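You operate a simulated robot arm through the tools that you are given. There is no shell and no other tool. Be economical: measure what you need, move in short steps, check, and stop when the job is done.

Carry out the task below with a simulated two-armed robot. There is one attempt and no reset: what you move stays moved.

Task
Tension the orange side to the taut mark and run the belt true.
Fine: let it run till it tracks in the middle; belt stopped while you work the handles outside the guard; lock handle tight before starting; end with belt switch and isolator off.

The check looks at the end state, three seconds after you hand in, the way a careful person would. Anything else that was tipped, shoved, dropped, spilled or broken makes it a failure.

Robot
Two 7-joint arms with two-finger parallel grippers on one trunk, on a base that drives. Base frame: it is fixed to the floor where the robot stands at the start and does not move with it; the origin is under the middle of the robot, x ahead of it, y to its left, z up. Units: mm, degrees, N and s.
The left shoulder is at the start at [50, 161, 1023], the right one opposite. With the tool pointing down near the work surface each hand reaches from about 100 to 640 mm from the robot's upright axis, wherever it stands, measured 20 degrees to its own side. Places, roughly: orange tension handle [600, 0, 600]; lock handle on the orange side [600, 100, 600]; belt switch [700, -800, 800]; conveyor belt [900, 0, 600]; isolator handle [800, -1000, 800]; green tension handle [1200, 200, 600]; lock handle on the green side [1100, 300, 600]; belt speed knob [600, -100, 500]; yellow clamp handle [600, -200, 600]. Payload 3.43 kg a hand.
The tool frame of a hand sits at the grasp point between the pads (the TCP): z along the fingers, y along the line on which they close. The tips reach 30 mm beyond it. Largest opening 94 mm; finger width 28, thickness 10; the body of the gripper, 50 by 96 mm, starts 55 mm behind the TCP.
Orientation is told as [roll, pitch, yaw] about the base's x, y, z axes, in that order, counted from this pose: with the fingers straight down and closing along the base's y, the tool's x points along the base's -x, its y along +y and its z along -z.

Tools
- The arms move only by the tool arm_command. It takes "left_targets", "right_targets" or both (then of equal length, played together; a hand with none holds still); each is text: rows parted by semicolons, each of 6 numbers parted by spaces: the shift along the tool's x, y, z in mm, then the turn, a rotation vector about the tool's x, y, z in degrees. In form: dx dy dz ax ay az; .... A call has 1 to 10 rows; each row shifts and turns the commanded pose from where the row before left it, along the tool's axes as they then stand. "left_jaw" and "right_jaw" are, for a hand that has rows, the opening in per cent of the stroke, from 0 (shut) to 100 (fully open), set as the call begins (left out, the last holds). Each row takes 0.2 s and may step no farther than 50 mm and 8.6 degrees from the row before; otherwise, or with a gripper value out of range, the whole call is refused. A pose out of reach is approached as far as the arm can. The call stops where the force on the tool passes 40 N (or 10 N more than at its start, if that is more) or the arm is blocked; 0.2 s more then pass. Each finger travels about 45 mm/s and halts on what it meets, pressing with about 27 N; the grip force reading is that of the motor and also rises with nothing between the fingers. The clock runs only during rows and for 0.2 s after the last one: add rows that do not move to give the fingers time. The reply holds the time, the measured pose of the TCP, the force on the tool along the base axes, the opening and the grip force, in the units named above and with some noise.
- Cameras (640 x 400 px; columns grow to the right, rows downward): "scene" is now at [124.8, 0.5, 1135.6]; the picture's right is [0.02, -1.00, 0.00], its down [-0.68, -0.01, -0.74] and it looks along [0.74, 0.01, -0.68] (base axes); focal length 267 px, centre (320, 200). "left" rides on the left gripper at [76, -14, -102] in its tool frame; the picture's right is [0.18, 0.98, 0.00], its down [-0.75, 0.14, -0.64] and it looks along [-0.63, 0.12, 0.77] (tool axes); focal length 243 px, centre (320, 200). "right" rides on the right gripper at [76, 14, -103] in its tool frame; the picture's right is [-0.18, 0.98, 0.00], its down [-0.75, -0.14, -0.64] and it looks along [-0.63, -0.12, 0.77] (tool axes); focal length 243 px, centre (320, 200).
- camera(camera): a new picture of that camera. No time passes.
- raise_lower(by): slides the trunk up (or, below 0, down) by that many mm; the arms and the scene camera ride with it, the base frame stays. It gives what a move gives, with no picture.
- drive_base(legs): drives the robot by 1 to 6 legs, each [ahead, left, turn to the left] in mm, mm and degrees, along the robot's own axes; the way and the turn of a leg run together, so that a leg with both is an arc; at most 1500 mm and 180 degrees a leg. The arms and the cameras ride along, it lands a little off, and it stops where it bumps. It gives what a move gives.
- head_to(pan, tilt): turns the head with the scene camera to pan (to the left, within 80 degrees either way) and tilt (down, from -29 to 69), counted from straight ahead of the robot. It gives what a move gives.
- probe_pixels(camera, pixels): for up to 12 pixels [column, row] of the newest picture of that camera ("zoom" is the newest enlarged one), the place [x, y, z] in the base frame of the surface seen there, good to about 3 mm. No time passes.
- zoom(camera, box): a new picture of the part [left, top, right, bottom] of that camera's present view, enlarged. No time passes.
- close_job(): hands the job in; it is judged then, once.

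Work in short steps. Measure before you move; look again where a grasp or a placing could have gone wrong, and mend it. You have 80 turns and 70 pictures in all, those below and enlarged ones among them. Open the grippers and draw the arms clear of the work before you hand the job in, unless the task says otherwise; then end with one line.

The tools are called as a command line: name --argument value ..., lists and objects as JSON in quotes. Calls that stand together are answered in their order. arm_command: Moves the arms, as the interface text tells. Its arguments: {"type":"object","properties":{"left_targets":{"type":"string"},"left_jaw":{"type":"number"},"right_targets":{"type":"string"},"right_jaw":{"type":"number"}},"required":[]} The other tools are called the same way: raise_lower (by) slides the trunk up or down; drive_base (legs) drives the base; head_to (pan, tilt) turns the head that bears the scene camera; camera (camera) takes a picture; probe_pixels (camera, pixels) gives the place of the surface under pixels of a picture; zoom (camera, box) takes an enlarged picture of a part of a camera's view; close_job () hands the job in.

At the start:

```text
clock: 0.0
left_ee_pos: [421.6, 212.1, 825.3]
left_tool_rot: [0.0, 0.0, 0.1]
left_ft_force: [0.0, -0.4, -1.1]
left_width: 93.7
left_grip_force: 0.0
right_ee_pos: [542.6, -178.1, 772.6]
right_tool_rot: [0.0, 0.0, -0.1]
right_ft_force: [0.0, -0.2, 0.5]
right_width: 94.0
right_grip_force: 0.0
trunk travel left (down, up): [-50.0, 217.0]
robot x, y, heading: [-0.5, -0.6, 0.0]
head pan, tilt: [0.9, 42.6]
```

scene: 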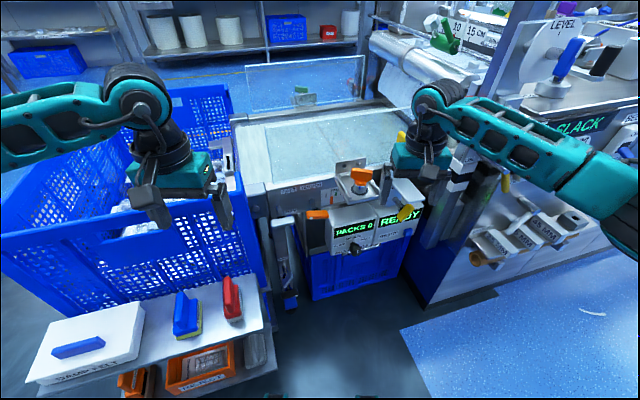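
right: 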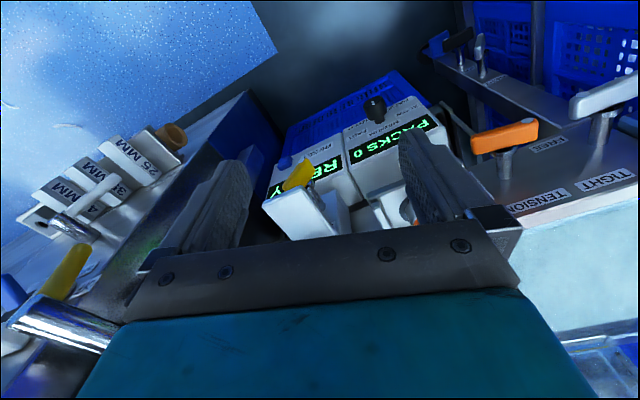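
left: 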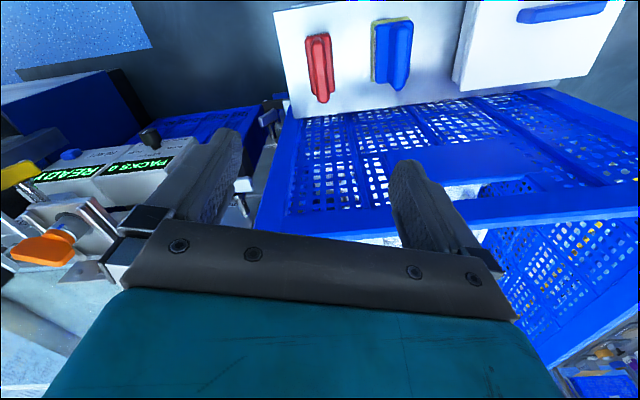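

The scene picture shows the conveyor with an orange handle near (360,176) and a screen at (375,225). I zoom in on that area and on the right side to read the labels.

zoom --camera "scene" --box '[230, 130, 450, 270]'

zoom --camera "right" --box '[420, 20, 640, 240]'

zoom --camera "scene" --box '[420, 0, 640, 160]'

```text
2.86 times, centred on (340, 200) of scene
```

zoom: 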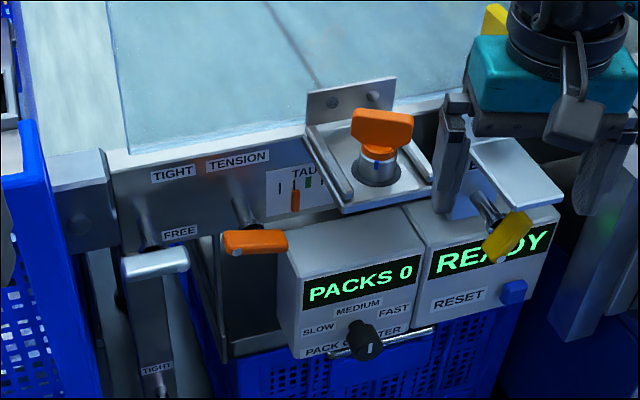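

```text
1.82 times, centred on (530, 130) of right
```

zoom: 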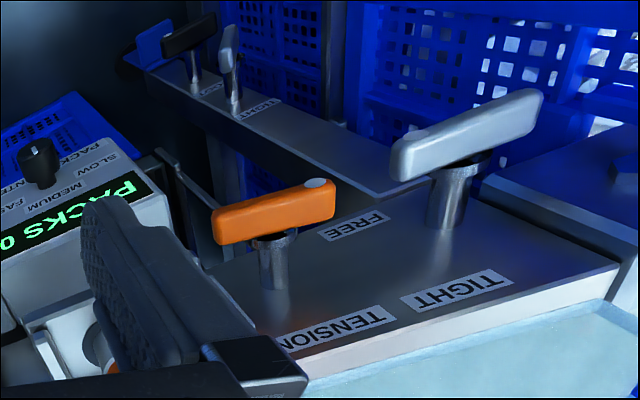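

```text
2.50 times, centred on (530, 80) of scene
```

zoom: 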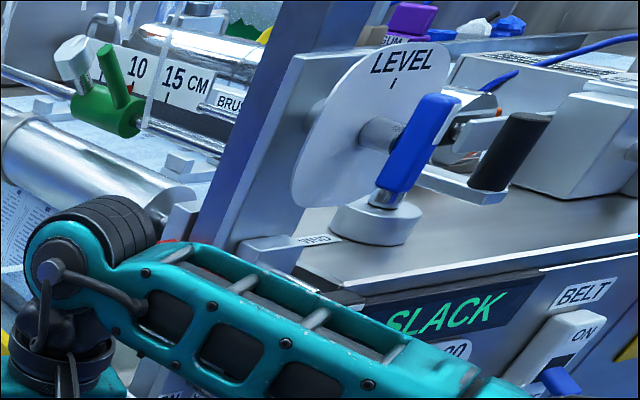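

The zoom shows an orange TENSION lever, a TIGHT/FREE silver lever, a TAUT gauge and a "SLACK" display on the right panel. I pan the head right to see the switch, isolator and panel.

head_to --pan -50 --tilt 25

camera --camera "scene"

```text
clock: 1.2
left_ee_pos: [422.8, 212.8, 825.9]
left_tool_rot: [0.1, 0.0, 0.0]
left_ft_force: [0.3, -0.1, 1.0]
left_width: 94.2
left_grip_force: 0.1
right_ee_pos: [543.9, -177.7, 770.9]
right_tool_rot: [-0.1, -0.1, 0.0]
right_ft_force: [-0.6, 0.0, 1.3]
right_width: 94.0
right_grip_force: 0.0
trunk travel left (down, up): [-50.0, 217.0]
robot x, y, heading: [2.1, 0.5, -0.0]
head pan, tilt: [-50.0, 25.0]
```

```text
63 pictures are left
```

scene: 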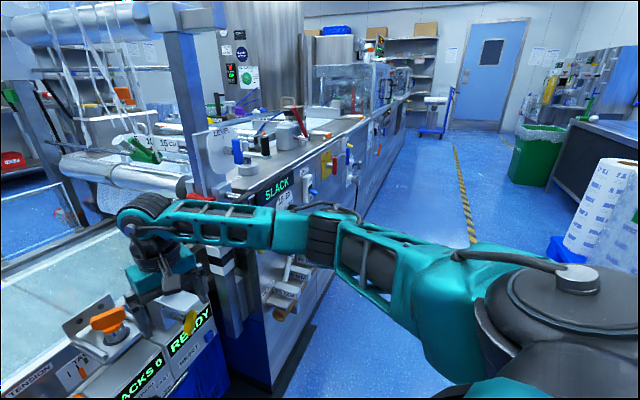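

I zoom on the side panel at about (300,180), where the belt switch and isolator sit.

zoom --camera "scene" --box '[220, 110, 390, 220]'

zoom --camera "scene" --box '[0, 220, 330, 400]'

```text
3.64 times, centred on (305, 165) of scene
```

zoom: 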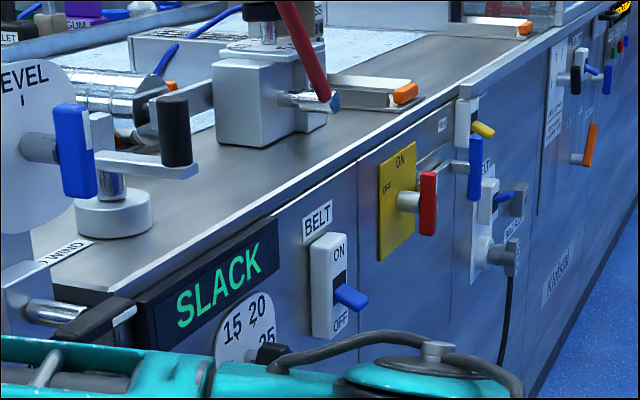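

```text
1.94 times, centred on (165, 310) of scene
```

zoom: 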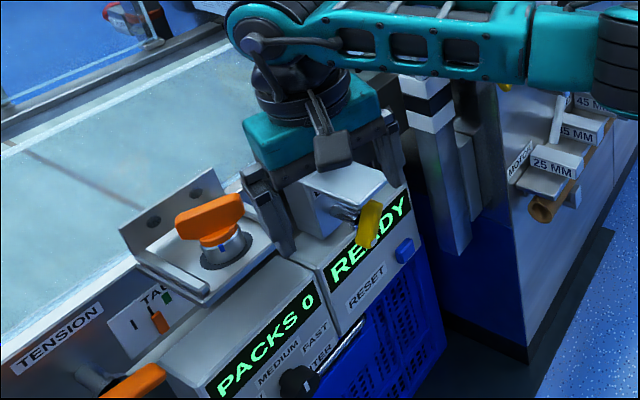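

I probe the main features in the scene picture: orange T-knob, orange lever, switch, isolator, yellow handle.

probe_pixels --camera "scene" --pixels '[[108, 318], [312, 192], [335, 166], [328, 166], [191, 320], [78, 375], [290, 178]]'

head_to --pan 10 --tilt 55

camera --camera "scene"

zoom --camera "scene" --box '[280, 60, 480, 220]'

```text
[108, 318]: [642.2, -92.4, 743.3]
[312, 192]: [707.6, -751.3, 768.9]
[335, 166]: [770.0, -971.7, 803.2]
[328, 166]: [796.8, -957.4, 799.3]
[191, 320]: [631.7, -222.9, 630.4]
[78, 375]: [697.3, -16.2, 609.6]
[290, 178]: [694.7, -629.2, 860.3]
```

```text
clock: 2.5
left_ee_pos: [423.3, 212.9, 825.4]
left_tool_rot: [0.0, 0.0, 0.1]
left_ft_force: [-0.4, -0.4, 0.6]
left_width: 93.9
left_grip_force: 0.1
right_ee_pos: [543.7, -177.5, 771.3]
right_tool_rot: [0.0, 0.1, 0.0]
right_ft_force: [-0.4, 0.5, 0.2]
right_width: 93.8
right_grip_force: 0.1
trunk travel left (down, up): [-50.0, 217.0]
robot x, y, heading: [-0.0, -2.4, -0.3]
head pan, tilt: [10.0, 55.0]
```

```text
60 pictures are left
```

scene: 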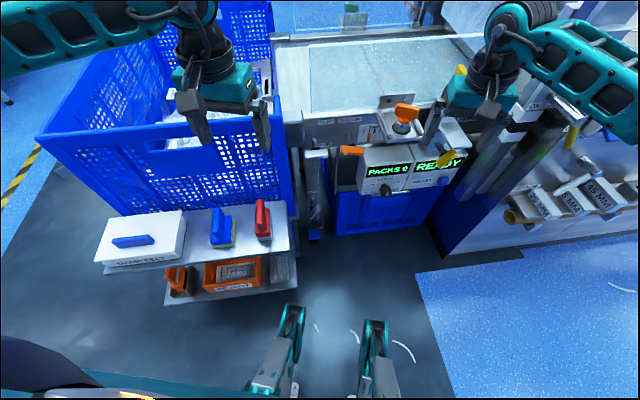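

```text
2.50 times, centred on (380, 140) of scene
```

zoom: 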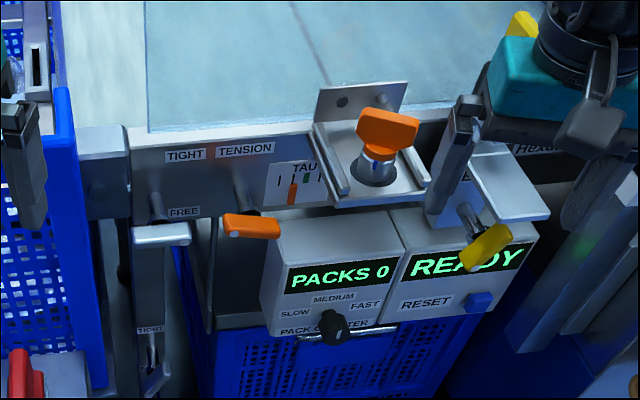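

Now the front face: orange lever at zoom (250,226), silver lock lever (162,235), FREE/TIGHT labels and gauge. I probe them in the zoom picture.

probe_pixels --camera "zoom" --pixels '[[228, 222], [250, 228], [275, 230], [245, 195], [140, 236], [165, 236], [186, 232], [158, 205], [292, 195], [307, 180], [186, 155], [380, 130]]'

head_to --pan 0 --tilt 22

camera --camera "scene"

```text
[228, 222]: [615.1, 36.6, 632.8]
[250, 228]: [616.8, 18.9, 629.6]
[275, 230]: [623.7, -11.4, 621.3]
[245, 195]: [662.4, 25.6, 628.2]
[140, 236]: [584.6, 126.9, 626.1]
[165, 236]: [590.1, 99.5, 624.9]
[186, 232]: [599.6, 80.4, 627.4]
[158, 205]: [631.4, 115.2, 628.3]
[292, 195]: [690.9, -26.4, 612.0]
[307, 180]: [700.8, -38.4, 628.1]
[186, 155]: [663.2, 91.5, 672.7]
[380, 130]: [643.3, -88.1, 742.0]
```

```text
clock: 3.5
left_ee_pos: [421.7, 212.3, 825.2]
left_tool_rot: [0.1, 0.0, 0.0]
left_ft_force: [0.1, 1.4, 0.0]
left_width: 93.8
left_grip_force: 0.0
right_ee_pos: [543.1, -179.3, 772.3]
right_tool_rot: [0.1, 0.0, 0.0]
right_ft_force: [0.2, 0.1, -0.6]
right_width: 94.1
right_grip_force: 0.1
trunk travel left (down, up): [-50.0, 217.0]
robot x, y, heading: [1.4, 1.3, -0.1]
head pan, tilt: [0.0, 22.0]
```

```text
58 pictures are left
```

scene: 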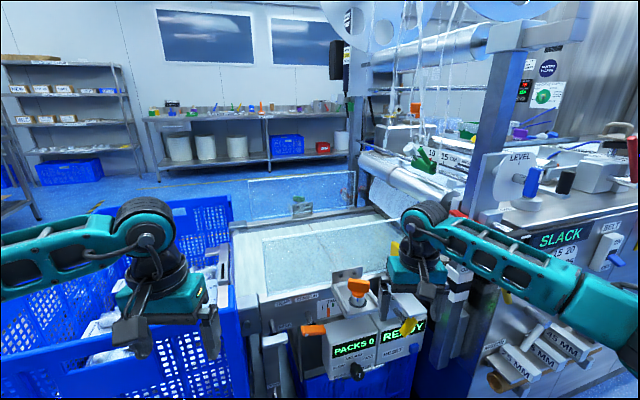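

I zoom into the front face from this lower tilt, and at the belt and far side, to understand the lever angles and the green side.

zoom --camera "scene" --box '[250, 270, 390, 380]'

zoom --camera "scene" --box '[220, 150, 430, 280]'

```text
3.64 times, centred on (320, 325) of scene
```

zoom: 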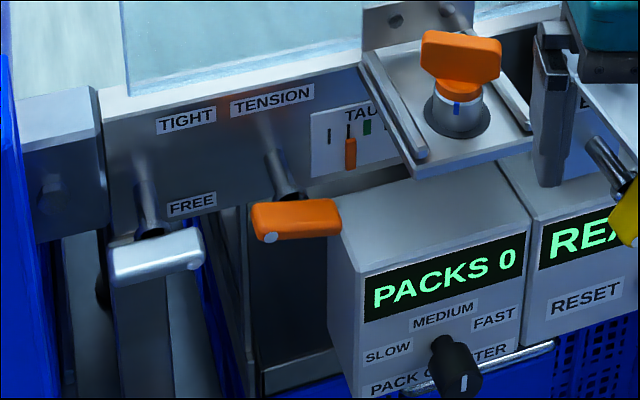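

```text
3.05 times, centred on (325, 215) of scene
```

zoom: 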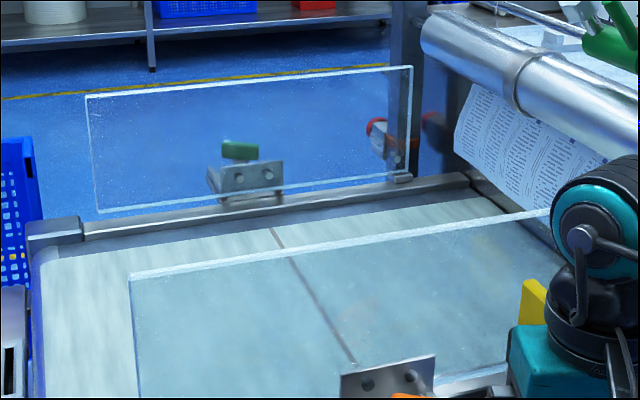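

The handles are T-bars: orange dot points to +y, the silver lock's dot to −y (FREE), with TIGHT above. I look down at the rail with the second TIGHT lever below-left, which may obstruct the left hand.

head_to --pan 20 --tilt 60

zoom --camera "scene" --box '[280, 80, 520, 240]'

```text
clock: 4.5
left_ee_pos: [423.4, 212.2, 824.4]
left_tool_rot: [0.0, 0.0, 0.0]
left_ft_force: [-0.7, -0.7, 0.0]
left_width: 94.0
left_grip_force: 0.1
right_ee_pos: [543.4, -179.0, 772.8]
right_tool_rot: [0.0, 0.0, -0.1]
right_ft_force: [-0.8, 0.0, 0.0]
right_width: 93.9
right_grip_force: 0.2
trunk travel left (down, up): [-50.0, 217.0]
robot x, y, heading: [-4.6, -0.2, -0.1]
head pan, tilt: [20.0, 60.0]
```

```text
2.50 times, centred on (400, 160) of scene
```

zoom: 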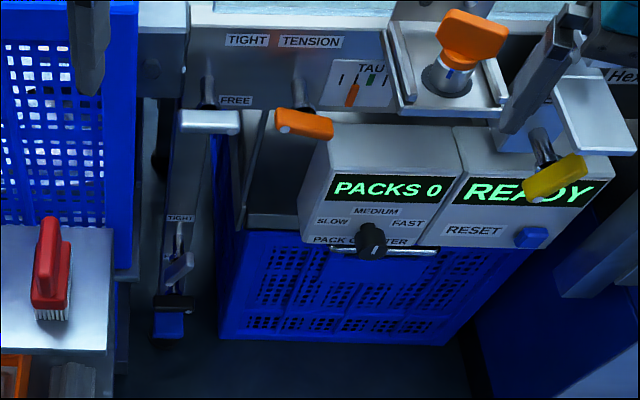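

I probe the lower rail levers, crate edge, brush, the counter box and bar ends.

probe_pixels --camera "zoom" --pixels '[[180, 270], [170, 325], [180, 218], [130, 200], [130, 40], [46, 225], [330, 150], [372, 240], [280, 118], [325, 130], [183, 120], [235, 124]]'

probe_pixels --camera "zoom" --pixels '[[235, 100], [245, 41], [310, 41], [355, 85], [372, 80], [345, 85], [208, 85], [297, 85], [300, 200], [470, 30], [555, 177], [285, 128]]'

```text
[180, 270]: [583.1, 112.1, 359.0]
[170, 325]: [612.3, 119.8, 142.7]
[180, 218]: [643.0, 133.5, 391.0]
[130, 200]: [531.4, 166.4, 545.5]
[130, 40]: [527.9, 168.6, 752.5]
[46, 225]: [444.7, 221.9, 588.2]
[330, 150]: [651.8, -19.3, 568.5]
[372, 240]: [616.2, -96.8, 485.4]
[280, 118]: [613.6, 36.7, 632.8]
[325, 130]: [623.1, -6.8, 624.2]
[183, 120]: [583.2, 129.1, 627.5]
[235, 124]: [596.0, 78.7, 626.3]
```

```text
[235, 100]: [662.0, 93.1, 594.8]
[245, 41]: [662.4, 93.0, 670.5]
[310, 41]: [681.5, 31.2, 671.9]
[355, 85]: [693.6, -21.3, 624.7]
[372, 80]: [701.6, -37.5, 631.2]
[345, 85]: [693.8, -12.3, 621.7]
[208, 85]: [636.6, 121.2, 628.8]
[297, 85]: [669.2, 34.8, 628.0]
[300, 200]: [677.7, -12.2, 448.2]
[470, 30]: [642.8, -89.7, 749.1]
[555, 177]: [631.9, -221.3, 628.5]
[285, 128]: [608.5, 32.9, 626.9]
```

The face is turned about 17°, normal axis into it ≈(0.957,0.29). The silver bar centre is ≈(590,104,~622) and the orange ≈(617,14,~625). I bring the left hand to a forward-pointing pose, with its camera swinging to the right, in free space.

arm_command --left_targets "-13 -34 20 0 0 0; -13 -34 20 0 0 0; -13 -34 20 0 0 0; 0 0 0 4.949 -4.949 -4.949; 0 0 0 4.949 -4.949 -4.949; 0 0 0 4.949 -4.949 -4.949; 0 0 0 4.949 -4.949 -4.949; 0 0 0 4.949 -4.949 -4.949; 0 0 0 4.949 -4.949 -4.949; 0 0 0 4.949 -4.949 -4.949" --left_jaw 60

arm_command --left_targets "0 0 0 4.949 -4.949 -4.949; 0 0 0 4.949 -4.949 -4.949; 0 0 0 4.949 -4.949 -4.949; 0 0 0 4.949 -4.949 -4.949; 0 0 0 4.949 -4.949 -4.949; 0 0 0 4.949 -4.949 -4.949; 0 0 0 4.949 -4.949 -4.949; 0 0 0 0 -8.5 0; 0 0 0 0 -8.5 0; 0 0 0 0 0 0"

camera --camera "left"

```text
clock: 6.7
left_ee_pos: [461.6, 109.8, 764.4]
left_tool_rot: [-45.1, -19.4, 45.3]
left_ft_force: [0.5, -0.2, -0.2]
left_width: 56.5
left_grip_force: 0.1
right_ee_pos: [544.2, -179.2, 772.5]
right_tool_rot: [0.0, 0.1, 0.0]
right_ft_force: [-0.6, 0.1, -0.2]
right_width: 93.8
right_grip_force: 0.1
trunk travel left (down, up): [-50.0, 217.0]
robot x, y, heading: [-2.4, 0.6, 0.1]
head pan, tilt: [20.0, 60.0]
```

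```text
clock: 8.9
left_ee_pos: [461.8, 110.5, 764.8]
left_tool_rot: [-50.0, -19.4, 50.0]
left_ft_force: [-1.1, 1.4, -0.5]
left_width: 56.4
left_grip_force: 0.0
left hand out of reach, approached as far as the arm can: row 2, 3, 4, 5, 6, 7, 8, 9
right_ee_pos: [543.5, -177.9, 772.7]
right_tool_rot: [0.1, 0.0, 0.0]
right_ft_force: [0.6, -0.2, 0.6]
right_width: 94.1
right_grip_force: 0.1
trunk travel left (down, up): [-50.0, 217.0]
robot x, y, heading: [-1.7, -3.3, 0.3]
head pan, tilt: [20.0, 60.0]
```

```text
54 pictures are left
```

left: 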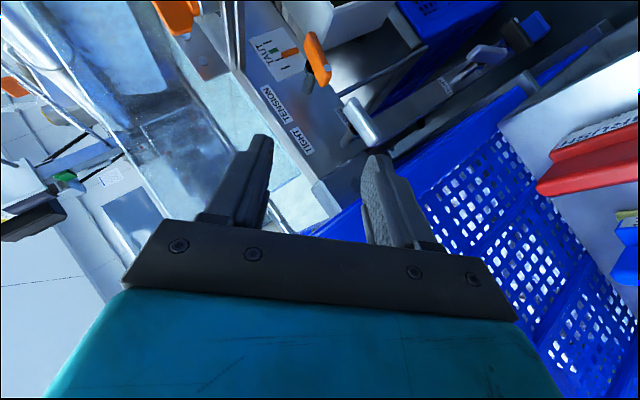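

The wrist was limited here, likely too folded near the body. The left camera sees the gauge and bars at the top, so I zoom that, then back the base up to give the arm room.

zoom --camera "left" --box '[230, 10, 410, 190]'

drive_base --legs '[[-200, 0, 0]]'

arm_command --left_targets "0 0 0 4.949 -4.949 -4.949; 0 0 0 4.949 -4.949 -4.949; 0 0 0 4.949 -4.949 -4.949"

```text
2.22 times, centred on (320, 100) of left
```

zoom: 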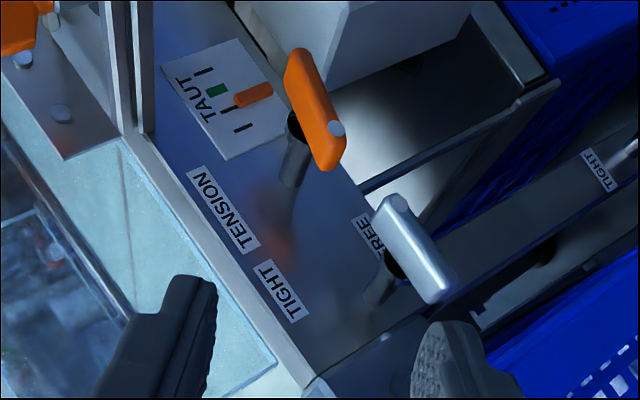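

```text
clock: 10.5
left_ee_pos: [261.5, 109.6, 764.1]
left_tool_rot: [-50.0, -19.3, 49.9]
left_ft_force: [-0.1, -0.6, 0.3]
left_width: 56.5
left_grip_force: 0.0
right_ee_pos: [344.8, -177.1, 772.1]
right_tool_rot: [0.0, 0.1, 0.0]
right_ft_force: [-0.1, 0.1, 0.9]
right_width: 94.1
right_grip_force: 0.1
trunk travel left (down, up): [-50.0, 217.0]
robot x, y, heading: [-199.3, 0.6, -0.2]
head pan, tilt: [20.0, 60.0]
```

```text
clock: 11.3
left_ee_pos: [261.3, 110.4, 763.9]
left_tool_rot: [-49.9, -19.3, 49.9]
left_ft_force: [0.1, -0.1, 0.4]
left_width: 56.2
left_grip_force: 0.0
left hand out of reach, approached as far as the arm can: row 1, 2, 3
right_ee_pos: [343.4, -177.2, 772.9]
right_tool_rot: [-0.1, 0.0, -0.1]
right_ft_force: [-1.2, -0.1, -0.4]
right_width: 94.0
right_grip_force: 0.1
trunk travel left (down, up): [-50.0, 217.0]
robot x, y, heading: [-201.9, 1.1, 0.3]
head pan, tilt: [20.0, 60.0]
```

The silver dot sits at the FREE side and the gauge pointer needs about one step toward the green mark. Now I extend the arm about 200 mm ahead from the backed-up base and continue the rotation.

arm_command --left_targets "-24 -13 29 0 0 0; -24 -13 29 0 0 0; -24 -13 29 0 0 0; -24 -13 29 0 0 0; -24 -13 29 0 0 0; 0 0 0 4.949 -4.949 -4.949; 0 0 0 4.949 -4.949 -4.949; 0 0 0 4.949 -4.949 -4.949; 0 0 0 4.949 -4.949 -4.949; 0 0 0 4.949 -4.949 -4.949"

```text
clock: 13.5
left_ee_pos: [462.1, 109.1, 764.3]
left_tool_rot: [-62.0, -17.0, 62.0]
left_ft_force: [0.1, -0.3, -0.5]
left_width: 56.1
left_grip_force: 0.0
left hand out of reach, approached as far as the arm can: row 8, 9, 10
right_ee_pos: [342.9, -178.6, 772.2]
right_tool_rot: [0.0, 0.0, 0.0]
right_ft_force: [0.9, -0.2, -0.1]
right_width: 94.1
right_grip_force: 0.1
trunk travel left (down, up): [-50.0, 217.0]
robot x, y, heading: [-200.8, -1.2, 0.3]
head pan, tilt: [20.0, 60.0]
```

It goes further with the arm extended but stalls again. I test which rotation is limited: tool roll either way, then pitch-up either way.

arm_command --left_targets "0 0 0 0 0 -8; 0 0 0 0 0 8; 0 0 0 0 0 8; 0 0 0 0 0 -8; 0 0 0 6.75 -3.58 2.34; 0 0 0 -6.75 3.58 -2.34"

```text
clock: 14.9
left_ee_pos: [460.6, 109.4, 762.0]
left_tool_rot: [-61.9, -17.0, 61.9]
left_ft_force: [0.2, -0.1, 0.1]
left_width: 56.4
left_grip_force: 0.0
left hand out of reach, approached as far as the arm can: row 5
right_ee_pos: [345.0, -177.4, 771.6]
right_tool_rot: [-0.1, 0.0, 0.1]
right_ft_force: [0.1, 0.8, -0.2]
right_width: 94.1
right_grip_force: 0.0
trunk travel left (down, up): [-50.0, 217.0]
robot x, y, heading: [-198.0, -0.4, -0.0]
head pan, tilt: [20.0, 60.0]
```

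Only the pitch-up is limited, probably because the arm is still bent. I move toward a stand-off point (513,81,622) in line with the lock axis, which extends the arm, and try the remaining 51° rotation there.

arm_command --left_targets "10.3 22.6 28.7 0 0 0; 10.3 22.6 28.7 0 0 0; 10.3 22.6 28.7 0 0 0; 10.3 22.6 28.7 0 0 0; 0 0 0 3.27 -6.56 -4.41; 0 0 0 3.27 -6.56 -4.41; 0 0 0 3.27 -6.56 -4.41; 0 0 0 3.27 -6.56 -4.41; 0 0 0 3.27 -6.56 -4.41; 0 0 0 3.27 -6.56 -4.41"

```text
clock: 17.1
left_ee_pos: [505.5, 139.1, 684.7]
left_tool_rot: [-89.9, 0.0, 106.9]
left_ft_force: [0.5, -0.6, -0.1]
left_width: 56.1
left_grip_force: 0.1
left hand out of reach, approached as far as the arm can: row 4, 6, 7, 8, 9, 10
right_ee_pos: [344.2, -177.7, 771.5]
right_tool_rot: [0.0, 0.0, 0.0]
right_ft_force: [-0.3, 0.7, -0.2]
right_width: 94.0
right_grip_force: 0.2
trunk travel left (down, up): [-50.0, 217.0]
robot x, y, heading: [-196.8, 0.4, -0.2]
head pan, tilt: [20.0, 60.0]
```

The orientation is reached (fingers forward, aligned with the face), but the position is stretched to its limit at (505,139,685). I lower the trunk 50 mm and then shift the hand right and back to the lock axis line.

raise_lower --by -50

arm_command --left_targets "20 0 -7 0 0 0; 20 0 -7 0 0 0; 20 4 -7 0 0 0; 0 4 0 0 0 0"

```text
clock: 18.0
left_ee_pos: [505.2, 139.4, 634.1]
left_tool_rot: [-89.9, -0.1, 106.7]
left_ft_force: [0.0, -0.7, -0.2]
left_width: 56.4
left_grip_force: 0.1
right_ee_pos: [344.7, -178.2, 722.9]
right_tool_rot: [0.1, 0.0, 0.0]
right_ft_force: [-0.4, 0.0, -0.8]
right_width: 94.0
right_grip_force: 0.0
trunk travel left (down, up): [0.0, 267.0]
robot x, y, heading: [-195.1, 1.3, 0.2]
head pan, tilt: [20.0, 60.0]
```

```text
clock: 19.0
left_ee_pos: [492.2, 89.9, 638.2]
left_tool_rot: [-89.9, -0.1, 106.7]
left_ft_force: [0.6, 0.1, 0.4]
left_width: 56.4
left_grip_force: 0.1
left hand out of reach, approached as far as the arm can: row 1, 2, 3, 4
right_ee_pos: [344.2, -178.0, 721.9]
right_tool_rot: [0.0, 0.0, 0.0]
right_ft_force: [0.8, -0.3, 0.3]
right_width: 94.1
right_grip_force: 0.0
trunk travel left (down, up): [0.0, 267.0]
robot x, y, heading: [-202.6, -1.1, 0.1]
head pan, tilt: [20.0, 60.0]
```

The arm is at full stretch. I retract the hand 100 mm and drive ahead 100 mm, so there is reach margin.

arm_command --left_targets "0 0 -35 0 0 0; 0 0 -35 0 0 0; 0 0 -35 0 0 0"

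drive_base --legs '[[95, 0, 0]]'

camera --camera "left"

```text
clock: 19.8
left_ee_pos: [439.4, 51.3, 601.8]
left_tool_rot: [-90.4, -0.5, 107.7]
left_ft_force: [0.5, 0.1, -0.9]
left_width: 56.4
left_grip_force: 0.0
left hand out of reach, approached as far as the arm can: row 1, 2, 3
right_ee_pos: [344.2, -178.0, 721.0]
right_tool_rot: [0.0, -0.1, -0.1]
right_ft_force: [-0.6, -0.6, 1.0]
right_width: 93.8
right_grip_force: 0.1
trunk travel left (down, up): [0.0, 267.0]
robot x, y, heading: [-198.9, -0.5, -0.2]
head pan, tilt: [20.0, 60.0]
```

```text
clock: 21.0
left_ee_pos: [531.1, 50.8, 598.8]
left_tool_rot: [-90.2, -0.8, 107.5]
left_ft_force: [0.3, 1.1, -0.3]
left_width: 56.5
left_grip_force: 0.1
right_ee_pos: [439.9, -177.3, 721.7]
right_tool_rot: [0.0, 0.1, 0.0]
right_ft_force: [0.1, -0.3, -0.4]
right_width: 93.9
right_grip_force: 0.2
trunk travel left (down, up): [0.0, 267.0]
robot x, y, heading: [-104.9, -0.4, 0.1]
head pan, tilt: [20.0, 60.0]
```

```text
52 pictures are left
```

left: 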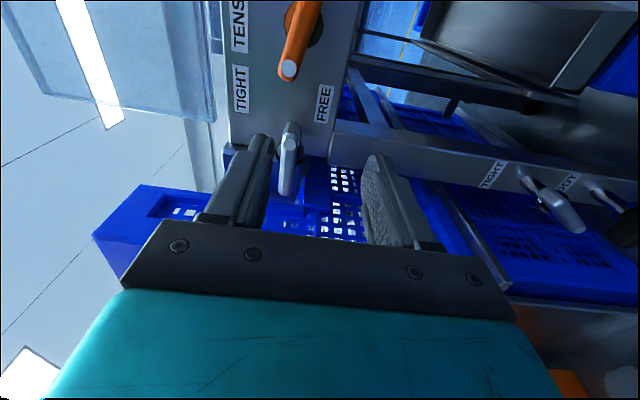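

The camera view shows the lock bar's dot (287,130) toward −y, TIGHT up and FREE down. I align first with the orange bar: stand-off at about (553,−6,622).

arm_command --left_targets "20 -8 1 0 0 0; 20 -8 1 0 0 0; 20 -8 1 0 0 0; 0 0 0 0 0 0" --left_jaw 55

camera --camera "left"

```text
clock: 22.0
left_ee_pos: [535.6, 6.6, 638.2]
left_tool_rot: [-90.1, -0.8, 107.4]
left_ft_force: [0.8, 0.8, 0.4]
left_width: 51.8
left_grip_force: 0.1
left hand out of reach, approached as far as the arm can: row 1, 2, 3
right_ee_pos: [439.1, -177.2, 721.0]
right_tool_rot: [0.0, 0.0, 0.0]
right_ft_force: [0.0, 1.0, -1.0]
right_width: 94.0
right_grip_force: 0.0
trunk travel left (down, up): [0.0, 267.0]
robot x, y, heading: [-106.6, -1.1, -0.1]
head pan, tilt: [20.0, 60.0]
```

```text
51 pictures are left
```

left: 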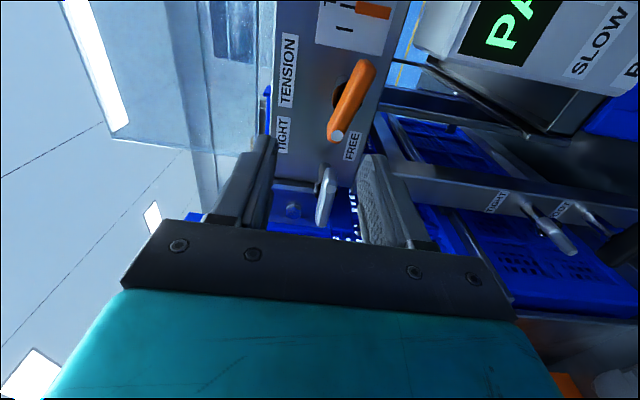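

Motions are clipped with the wrist near some limit. I test small rotations about each tool axis to see which direction frees it.

arm_command --left_targets "0 0 0 0 0 -8; 0 0 0 0 0 -8; 0 0 0 0 0 8; 0 0 0 0 0 8; 0 0 0 0 8 0; 0 0 0 0 8 0; 0 0 0 0 -8 0; 0 0 0 0 -8 0; 0 0 0 8 0 0; 0 0 0 -8 0 0"

```text
clock: 24.2
left_ee_pos: [521.2, 6.8, 644.0]
left_tool_rot: [-90.2, -0.8, 107.5]
left_ft_force: [-0.2, -0.3, -0.8]
left_width: 51.7
left_grip_force: 0.1
left hand out of reach, approached as far as the arm can: row 9
right_ee_pos: [439.9, -178.2, 722.5]
right_tool_rot: [0.0, 0.0, 0.0]
right_ft_force: [0.0, -0.3, 0.2]
right_width: 93.8
right_grip_force: 0.1
trunk travel left (down, up): [0.0, 267.0]
robot x, y, heading: [-105.3, -0.4, -0.2]
head pan, tilt: [20.0, 60.0]
```

Only pitching up is limited (the hand is right at the horizontal limit). So I tilt the hand 16° down, which frees it, and go to a stand-off 70 mm before the orange bar.

arm_command --left_targets "0 0 0 -8 0 0; 0 0 0 -8 0 0; 11.5 -2.5 14.5 0 0 0; 11.5 -2.5 14.5 0 0 0; 0 0 0 0 0 0"

camera --camera "left"

```text
clock: 25.4
left_ee_pos: [558.1, -11.1, 647.8]
left_tool_rot: [-77.2, 0.3, 107.0]
left_ft_force: [-0.9, -0.5, 0.3]
left_width: 51.7
left_grip_force: 0.0
left hand out of reach, approached as far as the arm can: row 2
right_ee_pos: [438.9, -178.1, 722.3]
right_tool_rot: [0.1, -0.1, 0.1]
right_ft_force: [-0.1, -1.0, 0.6]
right_width: 94.1
right_grip_force: 0.1
trunk travel left (down, up): [0.0, 267.0]
robot x, y, heading: [-105.7, 4.2, -0.2]
head pan, tilt: [20.0, 60.0]
```

```text
50 pictures are left
```

left: 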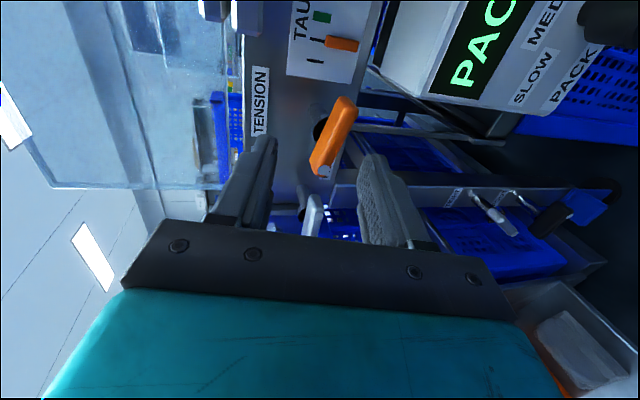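

Free movement now at 13° tilt. I probe the orange bar in this picture at (345,105), (335,135), (322,168).

probe_pixels --camera "left" --pixels '[[344, 103], [335, 135], [322, 170], [318, 150], [352, 115], [313, 205], [340, 43], [318, 16], [314, 40], [314, 60]]'

```text
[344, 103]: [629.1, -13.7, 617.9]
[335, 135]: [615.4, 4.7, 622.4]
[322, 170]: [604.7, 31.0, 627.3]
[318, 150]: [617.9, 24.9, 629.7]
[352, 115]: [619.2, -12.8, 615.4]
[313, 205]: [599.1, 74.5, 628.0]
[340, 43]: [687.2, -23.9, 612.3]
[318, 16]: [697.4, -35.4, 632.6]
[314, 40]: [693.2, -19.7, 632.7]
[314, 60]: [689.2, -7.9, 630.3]
```

The orange bar centre is ≈(618,9,621), tilted ~14°. I roll to match, advance so the fingers straddle it, and close the jaws.

arm_command --left_targets "0 0 0 0 0 7; 0 0 0 0 0 7; 0 3.7 19.7 0 0 0; 0 3.7 19.7 0 0 0; 0 3.7 19.7 0 0 0; 0 0 0 0 0 0"

camera --camera "left"

```text
clock: 26.8
left_ee_pos: [571.7, 4.6, 644.4]
left_tool_rot: [-76.9, -13.1, 103.9]
left_ft_force: [-0.9, -0.9, 0.8]
left_width: 51.6
left_grip_force: 0.0
left hand out of reach, approached as far as the arm can: row 3, 4, 5
right_ee_pos: [439.2, -177.0, 723.0]
right_tool_rot: [0.0, 0.1, 0.0]
right_ft_force: [-0.4, -0.5, -0.2]
right_width: 94.0
right_grip_force: 0.2
trunk travel left (down, up): [0.0, 267.0]
robot x, y, heading: [-104.2, 2.0, -0.1]
head pan, tilt: [20.0, 60.0]
```

```text
49 pictures are left
```

left: 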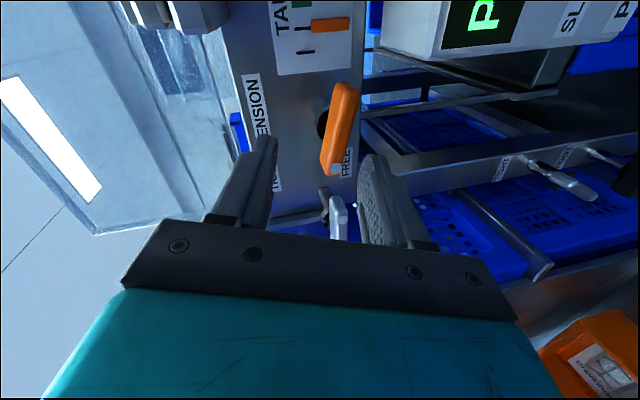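

The arm is now at its stretch limit at x≈572. I pull back 60 mm, drive ahead 60 mm for margin, then tilt the hand slightly more as needed.

arm_command --left_targets "0 0 -22 0 0 0; 0 0 -22 0 0 0; 0 0 -22 0 0 0; 0 0 0 0 0 0"

drive_base --legs '[[60, 0, 0]]'

```text
clock: 27.8
left_ee_pos: [510.9, -13.0, 659.3]
left_tool_rot: [-76.8, -13.5, 103.9]
left_ft_force: [1.3, -0.2, -3.3]
left_width: 51.4
left_grip_force: 0.1
right_ee_pos: [439.7, -178.6, 722.8]
right_tool_rot: [0.1, 0.0, 0.0]
right_ft_force: [-1.0, 0.5, 4.5]
right_width: 94.0
right_grip_force: 0.1
trunk travel left (down, up): [0.0, 267.0]
robot x, y, heading: [-101.7, -2.4, 0.0]
head pan, tilt: [20.0, 60.0]
```

```text
clock: 28.7
left_ee_pos: [570.3, -13.7, 660.5]
left_tool_rot: [-76.7, -13.4, 103.9]
left_ft_force: [0.0, 1.0, -8.0]
left_width: 51.7
left_grip_force: 0.1
right_ee_pos: [499.2, -179.7, 723.7]
right_tool_rot: [0.0, 0.0, -0.1]
right_ft_force: [-0.4, -1.0, 7.9]
right_width: 93.7
right_grip_force: 0.1
trunk travel left (down, up): [0.0, 267.0]
robot x, y, heading: [-42.4, 1.0, -0.3]
head pan, tilt: [20.0, 60.0]
```

Opposite forces (−8/+8 N) show the left wrist touches the right hand. I move the right hand 160 mm to the right and a little up.

arm_command --right_targets "0 -20 -5 0 0 0; 0 -40 -10 0 0 0; 0 -40 -10 0 0 0; 0 -40 -10 0 0 0; 0 -40 -10 0 0 0"

head_to --pan 5 --tilt 50

camera --camera "scene"

```text
clock: 29.9
left_ee_pos: [570.1, -15.2, 659.4]
left_tool_rot: [-76.7, -13.3, 103.9]
left_ft_force: [-0.2, -0.3, -0.3]
left_width: 51.9
left_grip_force: 0.0
right_ee_pos: [497.2, -358.5, 769.4]
right_tool_rot: [0.0, 0.0, -0.1]
right_ft_force: [0.9, -0.5, -0.5]
right_width: 93.7
right_grip_force: 0.1
trunk travel left (down, up): [0.0, 267.0]
robot x, y, heading: [-47.8, 5.0, -0.2]
head pan, tilt: [20.0, 60.0]
```

```text
clock: 30.7
left_ee_pos: [569.4, -13.8, 658.7]
left_tool_rot: [-76.6, -13.3, 103.9]
left_ft_force: [0.3, -0.8, -0.4]
left_width: 51.8
left_grip_force: 0.0
right_ee_pos: [497.4, -358.9, 768.0]
right_tool_rot: [-0.1, 0.0, -0.1]
right_ft_force: [0.5, -0.3, 0.3]
right_width: 94.1
right_grip_force: 0.0
trunk travel left (down, up): [0.0, 267.0]
robot x, y, heading: [-43.6, -1.9, 0.1]
head pan, tilt: [5.0, 50.0]
```

```text
48 pictures are left
```

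scene: 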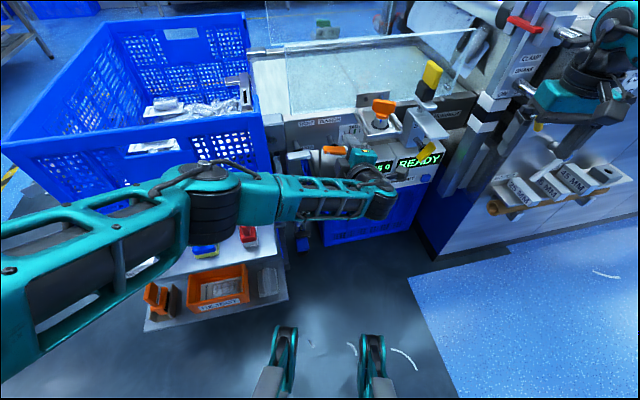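

The left forearm comes in from the far left, which makes the wrist awkward. I retract the right hand up and back, then reposition the base right and turn 15° left, so the shoulder lines up with the handle axis.

arm_command --right_targets "40 0 -25 0 0 0; 40 0 -25 0 0 0; 40 0 -25 0 0 0; 40 0 -25 0 0 0"

drive_base --legs '[[-60, -250, 0], [0, 0, 15], [60, 0, 0]]'

camera --camera "scene"

```text
clock: 31.7
left_ee_pos: [569.7, -14.8, 658.6]
left_tool_rot: [-76.7, -13.5, 103.9]
left_ft_force: [0.1, 0.0, 0.0]
left_width: 51.7
left_grip_force: 0.1
right_ee_pos: [338.9, -358.2, 867.8]
right_tool_rot: [0.0, 0.0, -0.1]
right_ft_force: [0.2, -0.7, 0.4]
right_width: 94.0
right_grip_force: 0.0
trunk travel left (down, up): [0.0, 267.0]
robot x, y, heading: [-44.5, -0.5, -0.2]
head pan, tilt: [5.0, 50.0]
```

```text
clock: 32.8
left_ee_pos: [561.6, -50.5, 658.0]
left_tool_rot: [-77.3, -14.0, 107.6]
left_ft_force: [-1.0, 0.3, -0.5]
left_width: 51.5
left_grip_force: 0.1
right_ee_pos: [325.3, -417.6, 867.6]
right_tool_rot: [0.1, -0.1, 0.1]
right_ft_force: [-0.5, -0.9, 0.1]
right_width: 94.0
right_grip_force: 0.1
trunk travel left (down, up): [0.0, 267.0]
robot x, y, heading: [-61.0, -61.0, 0.2]
head pan, tilt: [5.0, 50.0]
stopped in leg 1: the force on the tool passed its limit (the readings are from after the stop); the commanded pose is now the measured one
```

```text
47 pictures are left
```

scene: 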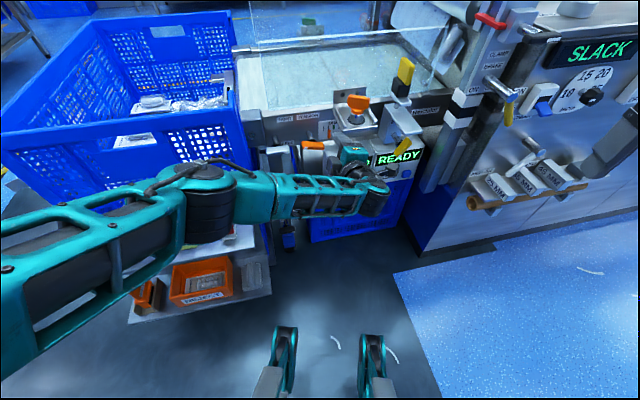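

The drive stopped with contact in leg 1; the left hand may have hit the box or knob bracket. I zoom to see whether something is touching.

zoom --camera "scene" --box '[230, 60, 450, 240]'

camera --camera "left"

```text
2.22 times, centred on (340, 150) of scene
```

zoom: 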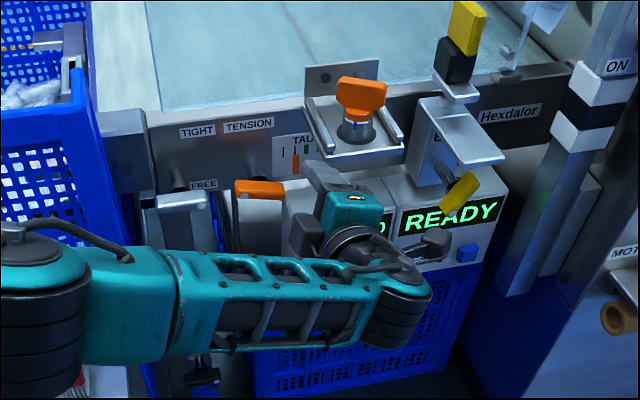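

```text
45 pictures are left
```

left: 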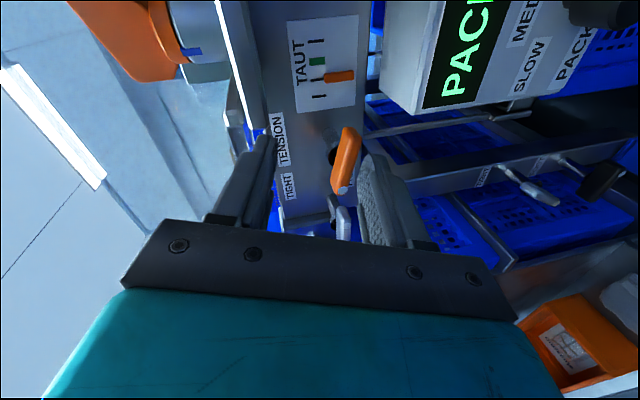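

No visible displacement; the upper finger seems to have brushed the knob bracket's rail. I retract the hand 80 mm along its axis and check the picture, before driving again.

arm_command --left_targets "0 0 -20 0 0 0; 0 0 -20 0 0 0; 0 0 -20 0 0 0; 0 0 -20 0 0 0"

drive_base --legs '[[-60, 0, 0], [0, -190, 0], [0, 0, 15]]'

camera --camera "scene"

```text
clock: 33.8
left_ee_pos: [487.5, -78.2, 675.6]
left_tool_rot: [-77.3, -14.1, 107.5]
left_ft_force: [0.4, -0.6, -0.3]
left_width: 51.8
left_grip_force: 0.1
right_ee_pos: [325.3, -418.5, 868.1]
right_tool_rot: [0.0, 0.0, 0.0]
right_ft_force: [0.1, -0.9, 0.1]
right_width: 93.9
right_grip_force: 0.0
trunk travel left (down, up): [0.0, 267.0]
robot x, y, heading: [-62.2, -59.1, 0.2]
head pan, tilt: [5.0, 50.0]
```

```text
clock: 36.8
left_ee_pos: [414.9, -127.7, 675.5]
left_tool_rot: [-77.3, -14.0, 122.4]
left_ft_force: [-0.1, 0.0, -0.1]
left_width: 51.9
left_grip_force: 0.1
right_ee_pos: [345.9, -496.3, 868.3]
right_tool_rot: [0.0, 0.0, 15.1]
right_ft_force: [-0.2, -0.4, 0.3]
right_width: 94.2
right_grip_force: 0.1
trunk travel left (down, up): [0.0, 267.0]
robot x, y, heading: [-118.6, -255.2, 15.1]
head pan, tilt: [5.0, 50.0]
```

```text
44 pictures are left
```

scene: 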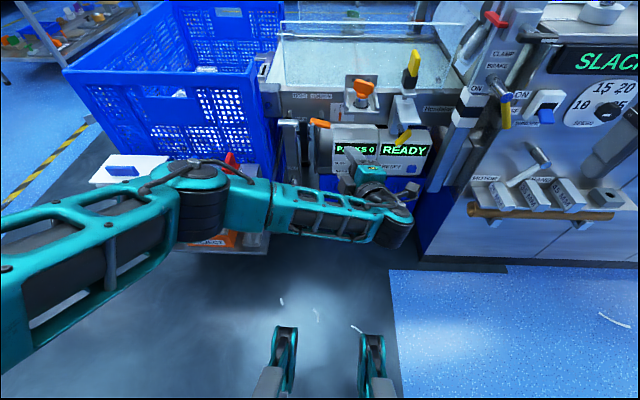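

Base is at heading 15°. I drive ahead 110 mm, then yaw the hand back 15° to line up with the handle axis.

drive_base --legs '[[110, 0, 0]]'

arm_command --left_targets "0 0 0 1.8 7.1 1.6; 0 0 0 1.8 7.1 1.6; 0 0 0 0 0 0"

```text
clock: 38.0
left_ee_pos: [521.0, -99.1, 675.7]
left_tool_rot: [-77.3, -13.9, 122.6]
left_ft_force: [-0.5, 0.5, -0.4]
left_width: 51.6
left_grip_force: 0.0
right_ee_pos: [452.8, -467.9, 868.0]
right_tool_rot: [0.0, 0.0, 15.2]
right_ft_force: [0.0, -0.3, -0.7]
right_width: 93.8
right_grip_force: 0.0
trunk travel left (down, up): [0.0, 267.0]
robot x, y, heading: [-11.4, -224.3, 15.3]
head pan, tilt: [5.0, 50.0]
```

```text
clock: 38.8
left_ee_pos: [520.3, -98.4, 675.0]
left_tool_rot: [-77.3, -13.9, 107.4]
left_ft_force: [0.0, -1.0, -0.2]
left_width: 51.5
left_grip_force: 0.1
right_ee_pos: [451.9, -468.9, 868.7]
right_tool_rot: [0.0, 0.0, 15.1]
right_ft_force: [0.3, -0.2, 0.5]
right_width: 93.8
right_grip_force: 0.1
trunk travel left (down, up): [0.0, 267.0]
robot x, y, heading: [-13.6, -221.4, 15.1]
head pan, tilt: [5.0, 50.0]
```

I lower the hand and bring it to the stand-off (554,−14,636) before the orange bar.

arm_command --left_targets "0 20 0 0 0 0; 0 20.7 0 0 0 0; -19.5 0 22.7 0 0 0; -19.5 0 22.7 0 0 0; -19.5 0 22.7 0 0 0; 0 0 0 0 0 0"

camera --camera "left"

```text
clock: 40.2
left_ee_pos: [555.3, -13.7, 637.9]
left_tool_rot: [-77.4, -14.0, 107.4]
left_ft_force: [1.0, -0.3, -0.2]
left_width: 51.8
left_grip_force: 0.1
right_ee_pos: [451.3, -468.0, 868.0]
right_tool_rot: [0.1, 0.0, 15.0]
right_ft_force: [-0.3, 0.3, 0.0]
right_width: 94.1
right_grip_force: 0.1
trunk travel left (down, up): [0.0, 267.0]
robot x, y, heading: [-13.2, -222.3, 15.2]
head pan, tilt: [5.0, 50.0]
```

```text
43 pictures are left
```

left: 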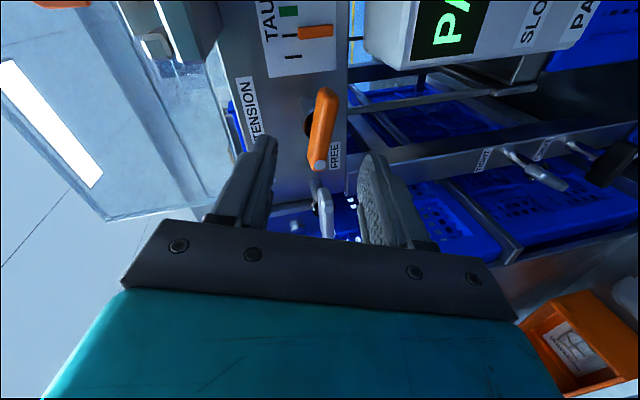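

The bar lies centred between the fingers. I advance 58 mm and look.

arm_command --left_targets "0 0 20 0 0 0; 0 0 20 0 0 0; 0 0 18 0 0 0; 0 0 0 0 0 0"

camera --camera "left"

```text
clock: 41.2
left_ee_pos: [608.1, 4.9, 624.7]
left_tool_rot: [-77.3, -14.0, 107.3]
left_ft_force: [-0.2, 1.1, -0.1]
left_width: 51.5
left_grip_force: 0.1
right_ee_pos: [451.3, -468.4, 867.6]
right_tool_rot: [0.0, -0.1, 15.0]
right_ft_force: [-0.3, 0.3, 0.1]
right_width: 93.8
right_grip_force: 0.1
trunk travel left (down, up): [0.0, 267.0]
robot x, y, heading: [-17.1, -220.9, 15.0]
head pan, tilt: [5.0, 50.0]
```

```text
42 pictures are left
```

left: 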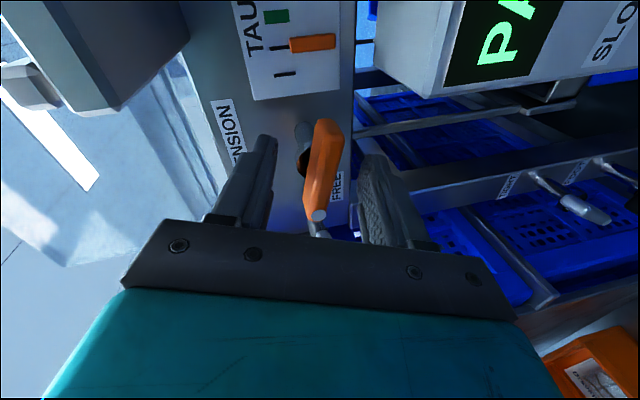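

The bar sits between the fingers. I close the jaws on it.

arm_command --left_targets "0 0 0 0 0 0; 0 0 0 0 0 0; 0 0 0 0 0 0; 0 0 0 0 0 0; 0 0 0 0 0 0" --left_jaw 0

camera --camera "left"

```text
clock: 42.4
left_ee_pos: [609.1, 4.4, 621.4]
left_tool_rot: [-77.3, -13.9, 107.5]
left_ft_force: [-3.6, 0.2, -7.8]
left_width: 17.7
left_grip_force: 45.3
right_ee_pos: [452.2, -467.6, 868.8]
right_tool_rot: [0.0, 0.0, 15.1]
right_ft_force: [0.1, 0.2, 0.1]
right_width: 94.2
right_grip_force: 0.0
trunk travel left (down, up): [0.0, 267.0]
robot x, y, heading: [-12.4, -223.6, 15.3]
head pan, tilt: [5.0, 50.0]
```

```text
41 pictures are left
```

left: 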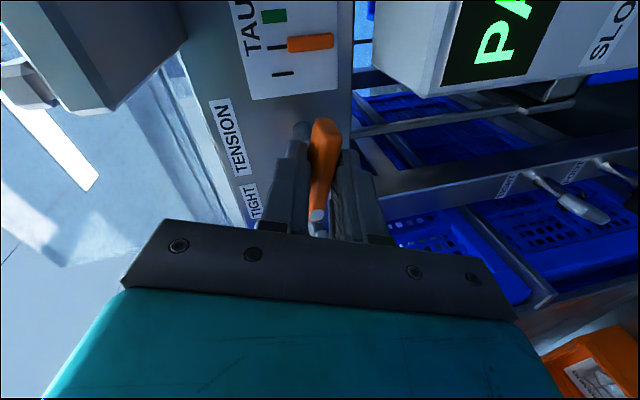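

Gripped (17.7 mm). I turn the handle 16° clockwise about its axis as a trial and watch the pointer at (310,43).

arm_command --left_targets "0 0 0 0.06 -1.77 7.8; 0 0 0 0.06 -1.77 7.8; 0 0 0 0.06 -1.77 7.8; 0 0 0 0 0 0"

camera --camera "left"

```text
clock: 43.4
left_ee_pos: [608.9, 5.5, 622.2]
left_tool_rot: [-77.1, -38.1, 107.2]
left_ft_force: [1.2, 3.4, -18.2]
left_width: 17.9
left_grip_force: 44.7
right_ee_pos: [452.3, -467.8, 868.7]
right_tool_rot: [0.0, 0.2, 15.1]
right_ft_force: [-0.5, -0.3, 0.0]
right_width: 94.3
right_grip_force: 0.0
trunk travel left (down, up): [0.0, 267.0]
robot x, y, heading: [-11.3, -223.9, 14.9]
head pan, tilt: [5.0, 50.0]
```

```text
40 pictures are left
```

left: 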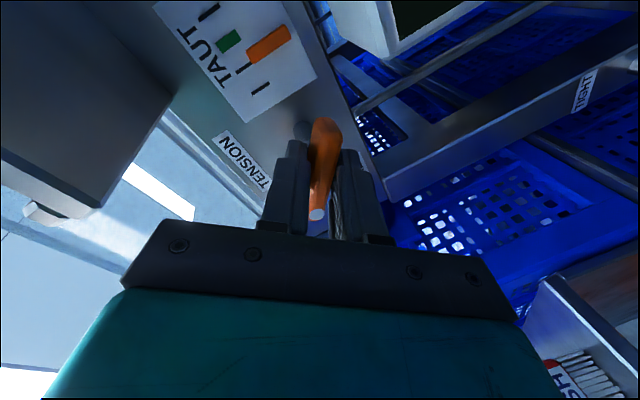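

The bar turned about 24° and the pointer seems to have moved toward the green mark. I zoom to measure.

zoom --camera "left" --box '[150, 0, 330, 130]'

```text
3.08 times, centred on (240, 65) of left
```

zoom: 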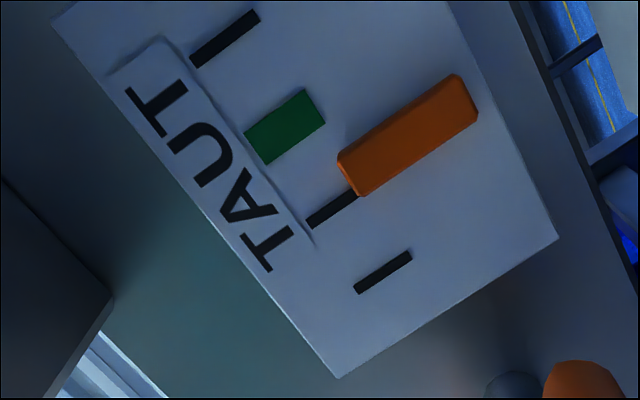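

The pointer moved about 27% of the way from black mark 2 to the green one in 24°. I continue clockwise 40°.

arm_command --left_targets "0 0 0 0.06 -1.77 7.8; 0 0 0 0.06 -1.77 7.8; 0 0 0 0.06 -1.77 7.8; 0 0 0 0.06 -1.77 7.8; 0 0 0 0.06 -1.77 7.8; 0 0 0 0 0 0"

camera --camera "left"

```text
clock: 44.8
left_ee_pos: [608.7, 5.4, 620.5]
left_tool_rot: [-77.1, -41.9, 107.2]
left_ft_force: [0.4, 2.5, -21.0]
left_width: 17.9
left_grip_force: 45.5
left hand out of reach, approached as far as the arm can: row 1, 2, 3, 4, 5
right_ee_pos: [453.9, -466.8, 868.2]
right_tool_rot: [0.0, 0.1, 15.1]
right_ft_force: [-0.4, -1.2, -0.4]
right_width: 93.8
right_grip_force: 0.1
trunk travel left (down, up): [0.0, 267.0]
robot x, y, heading: [-8.9, -220.8, 15.3]
head pan, tilt: [5.0, 50.0]
```

```text
38 pictures are left
```

left: 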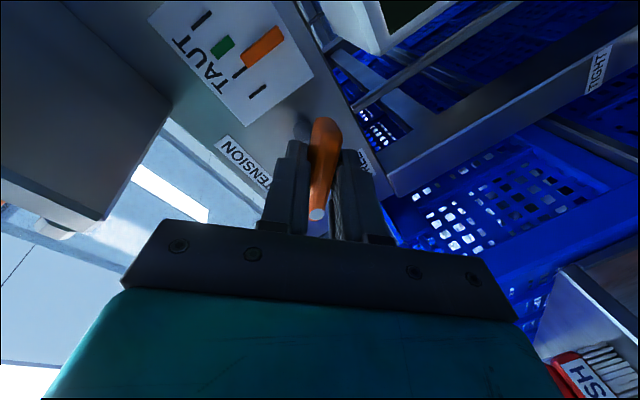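

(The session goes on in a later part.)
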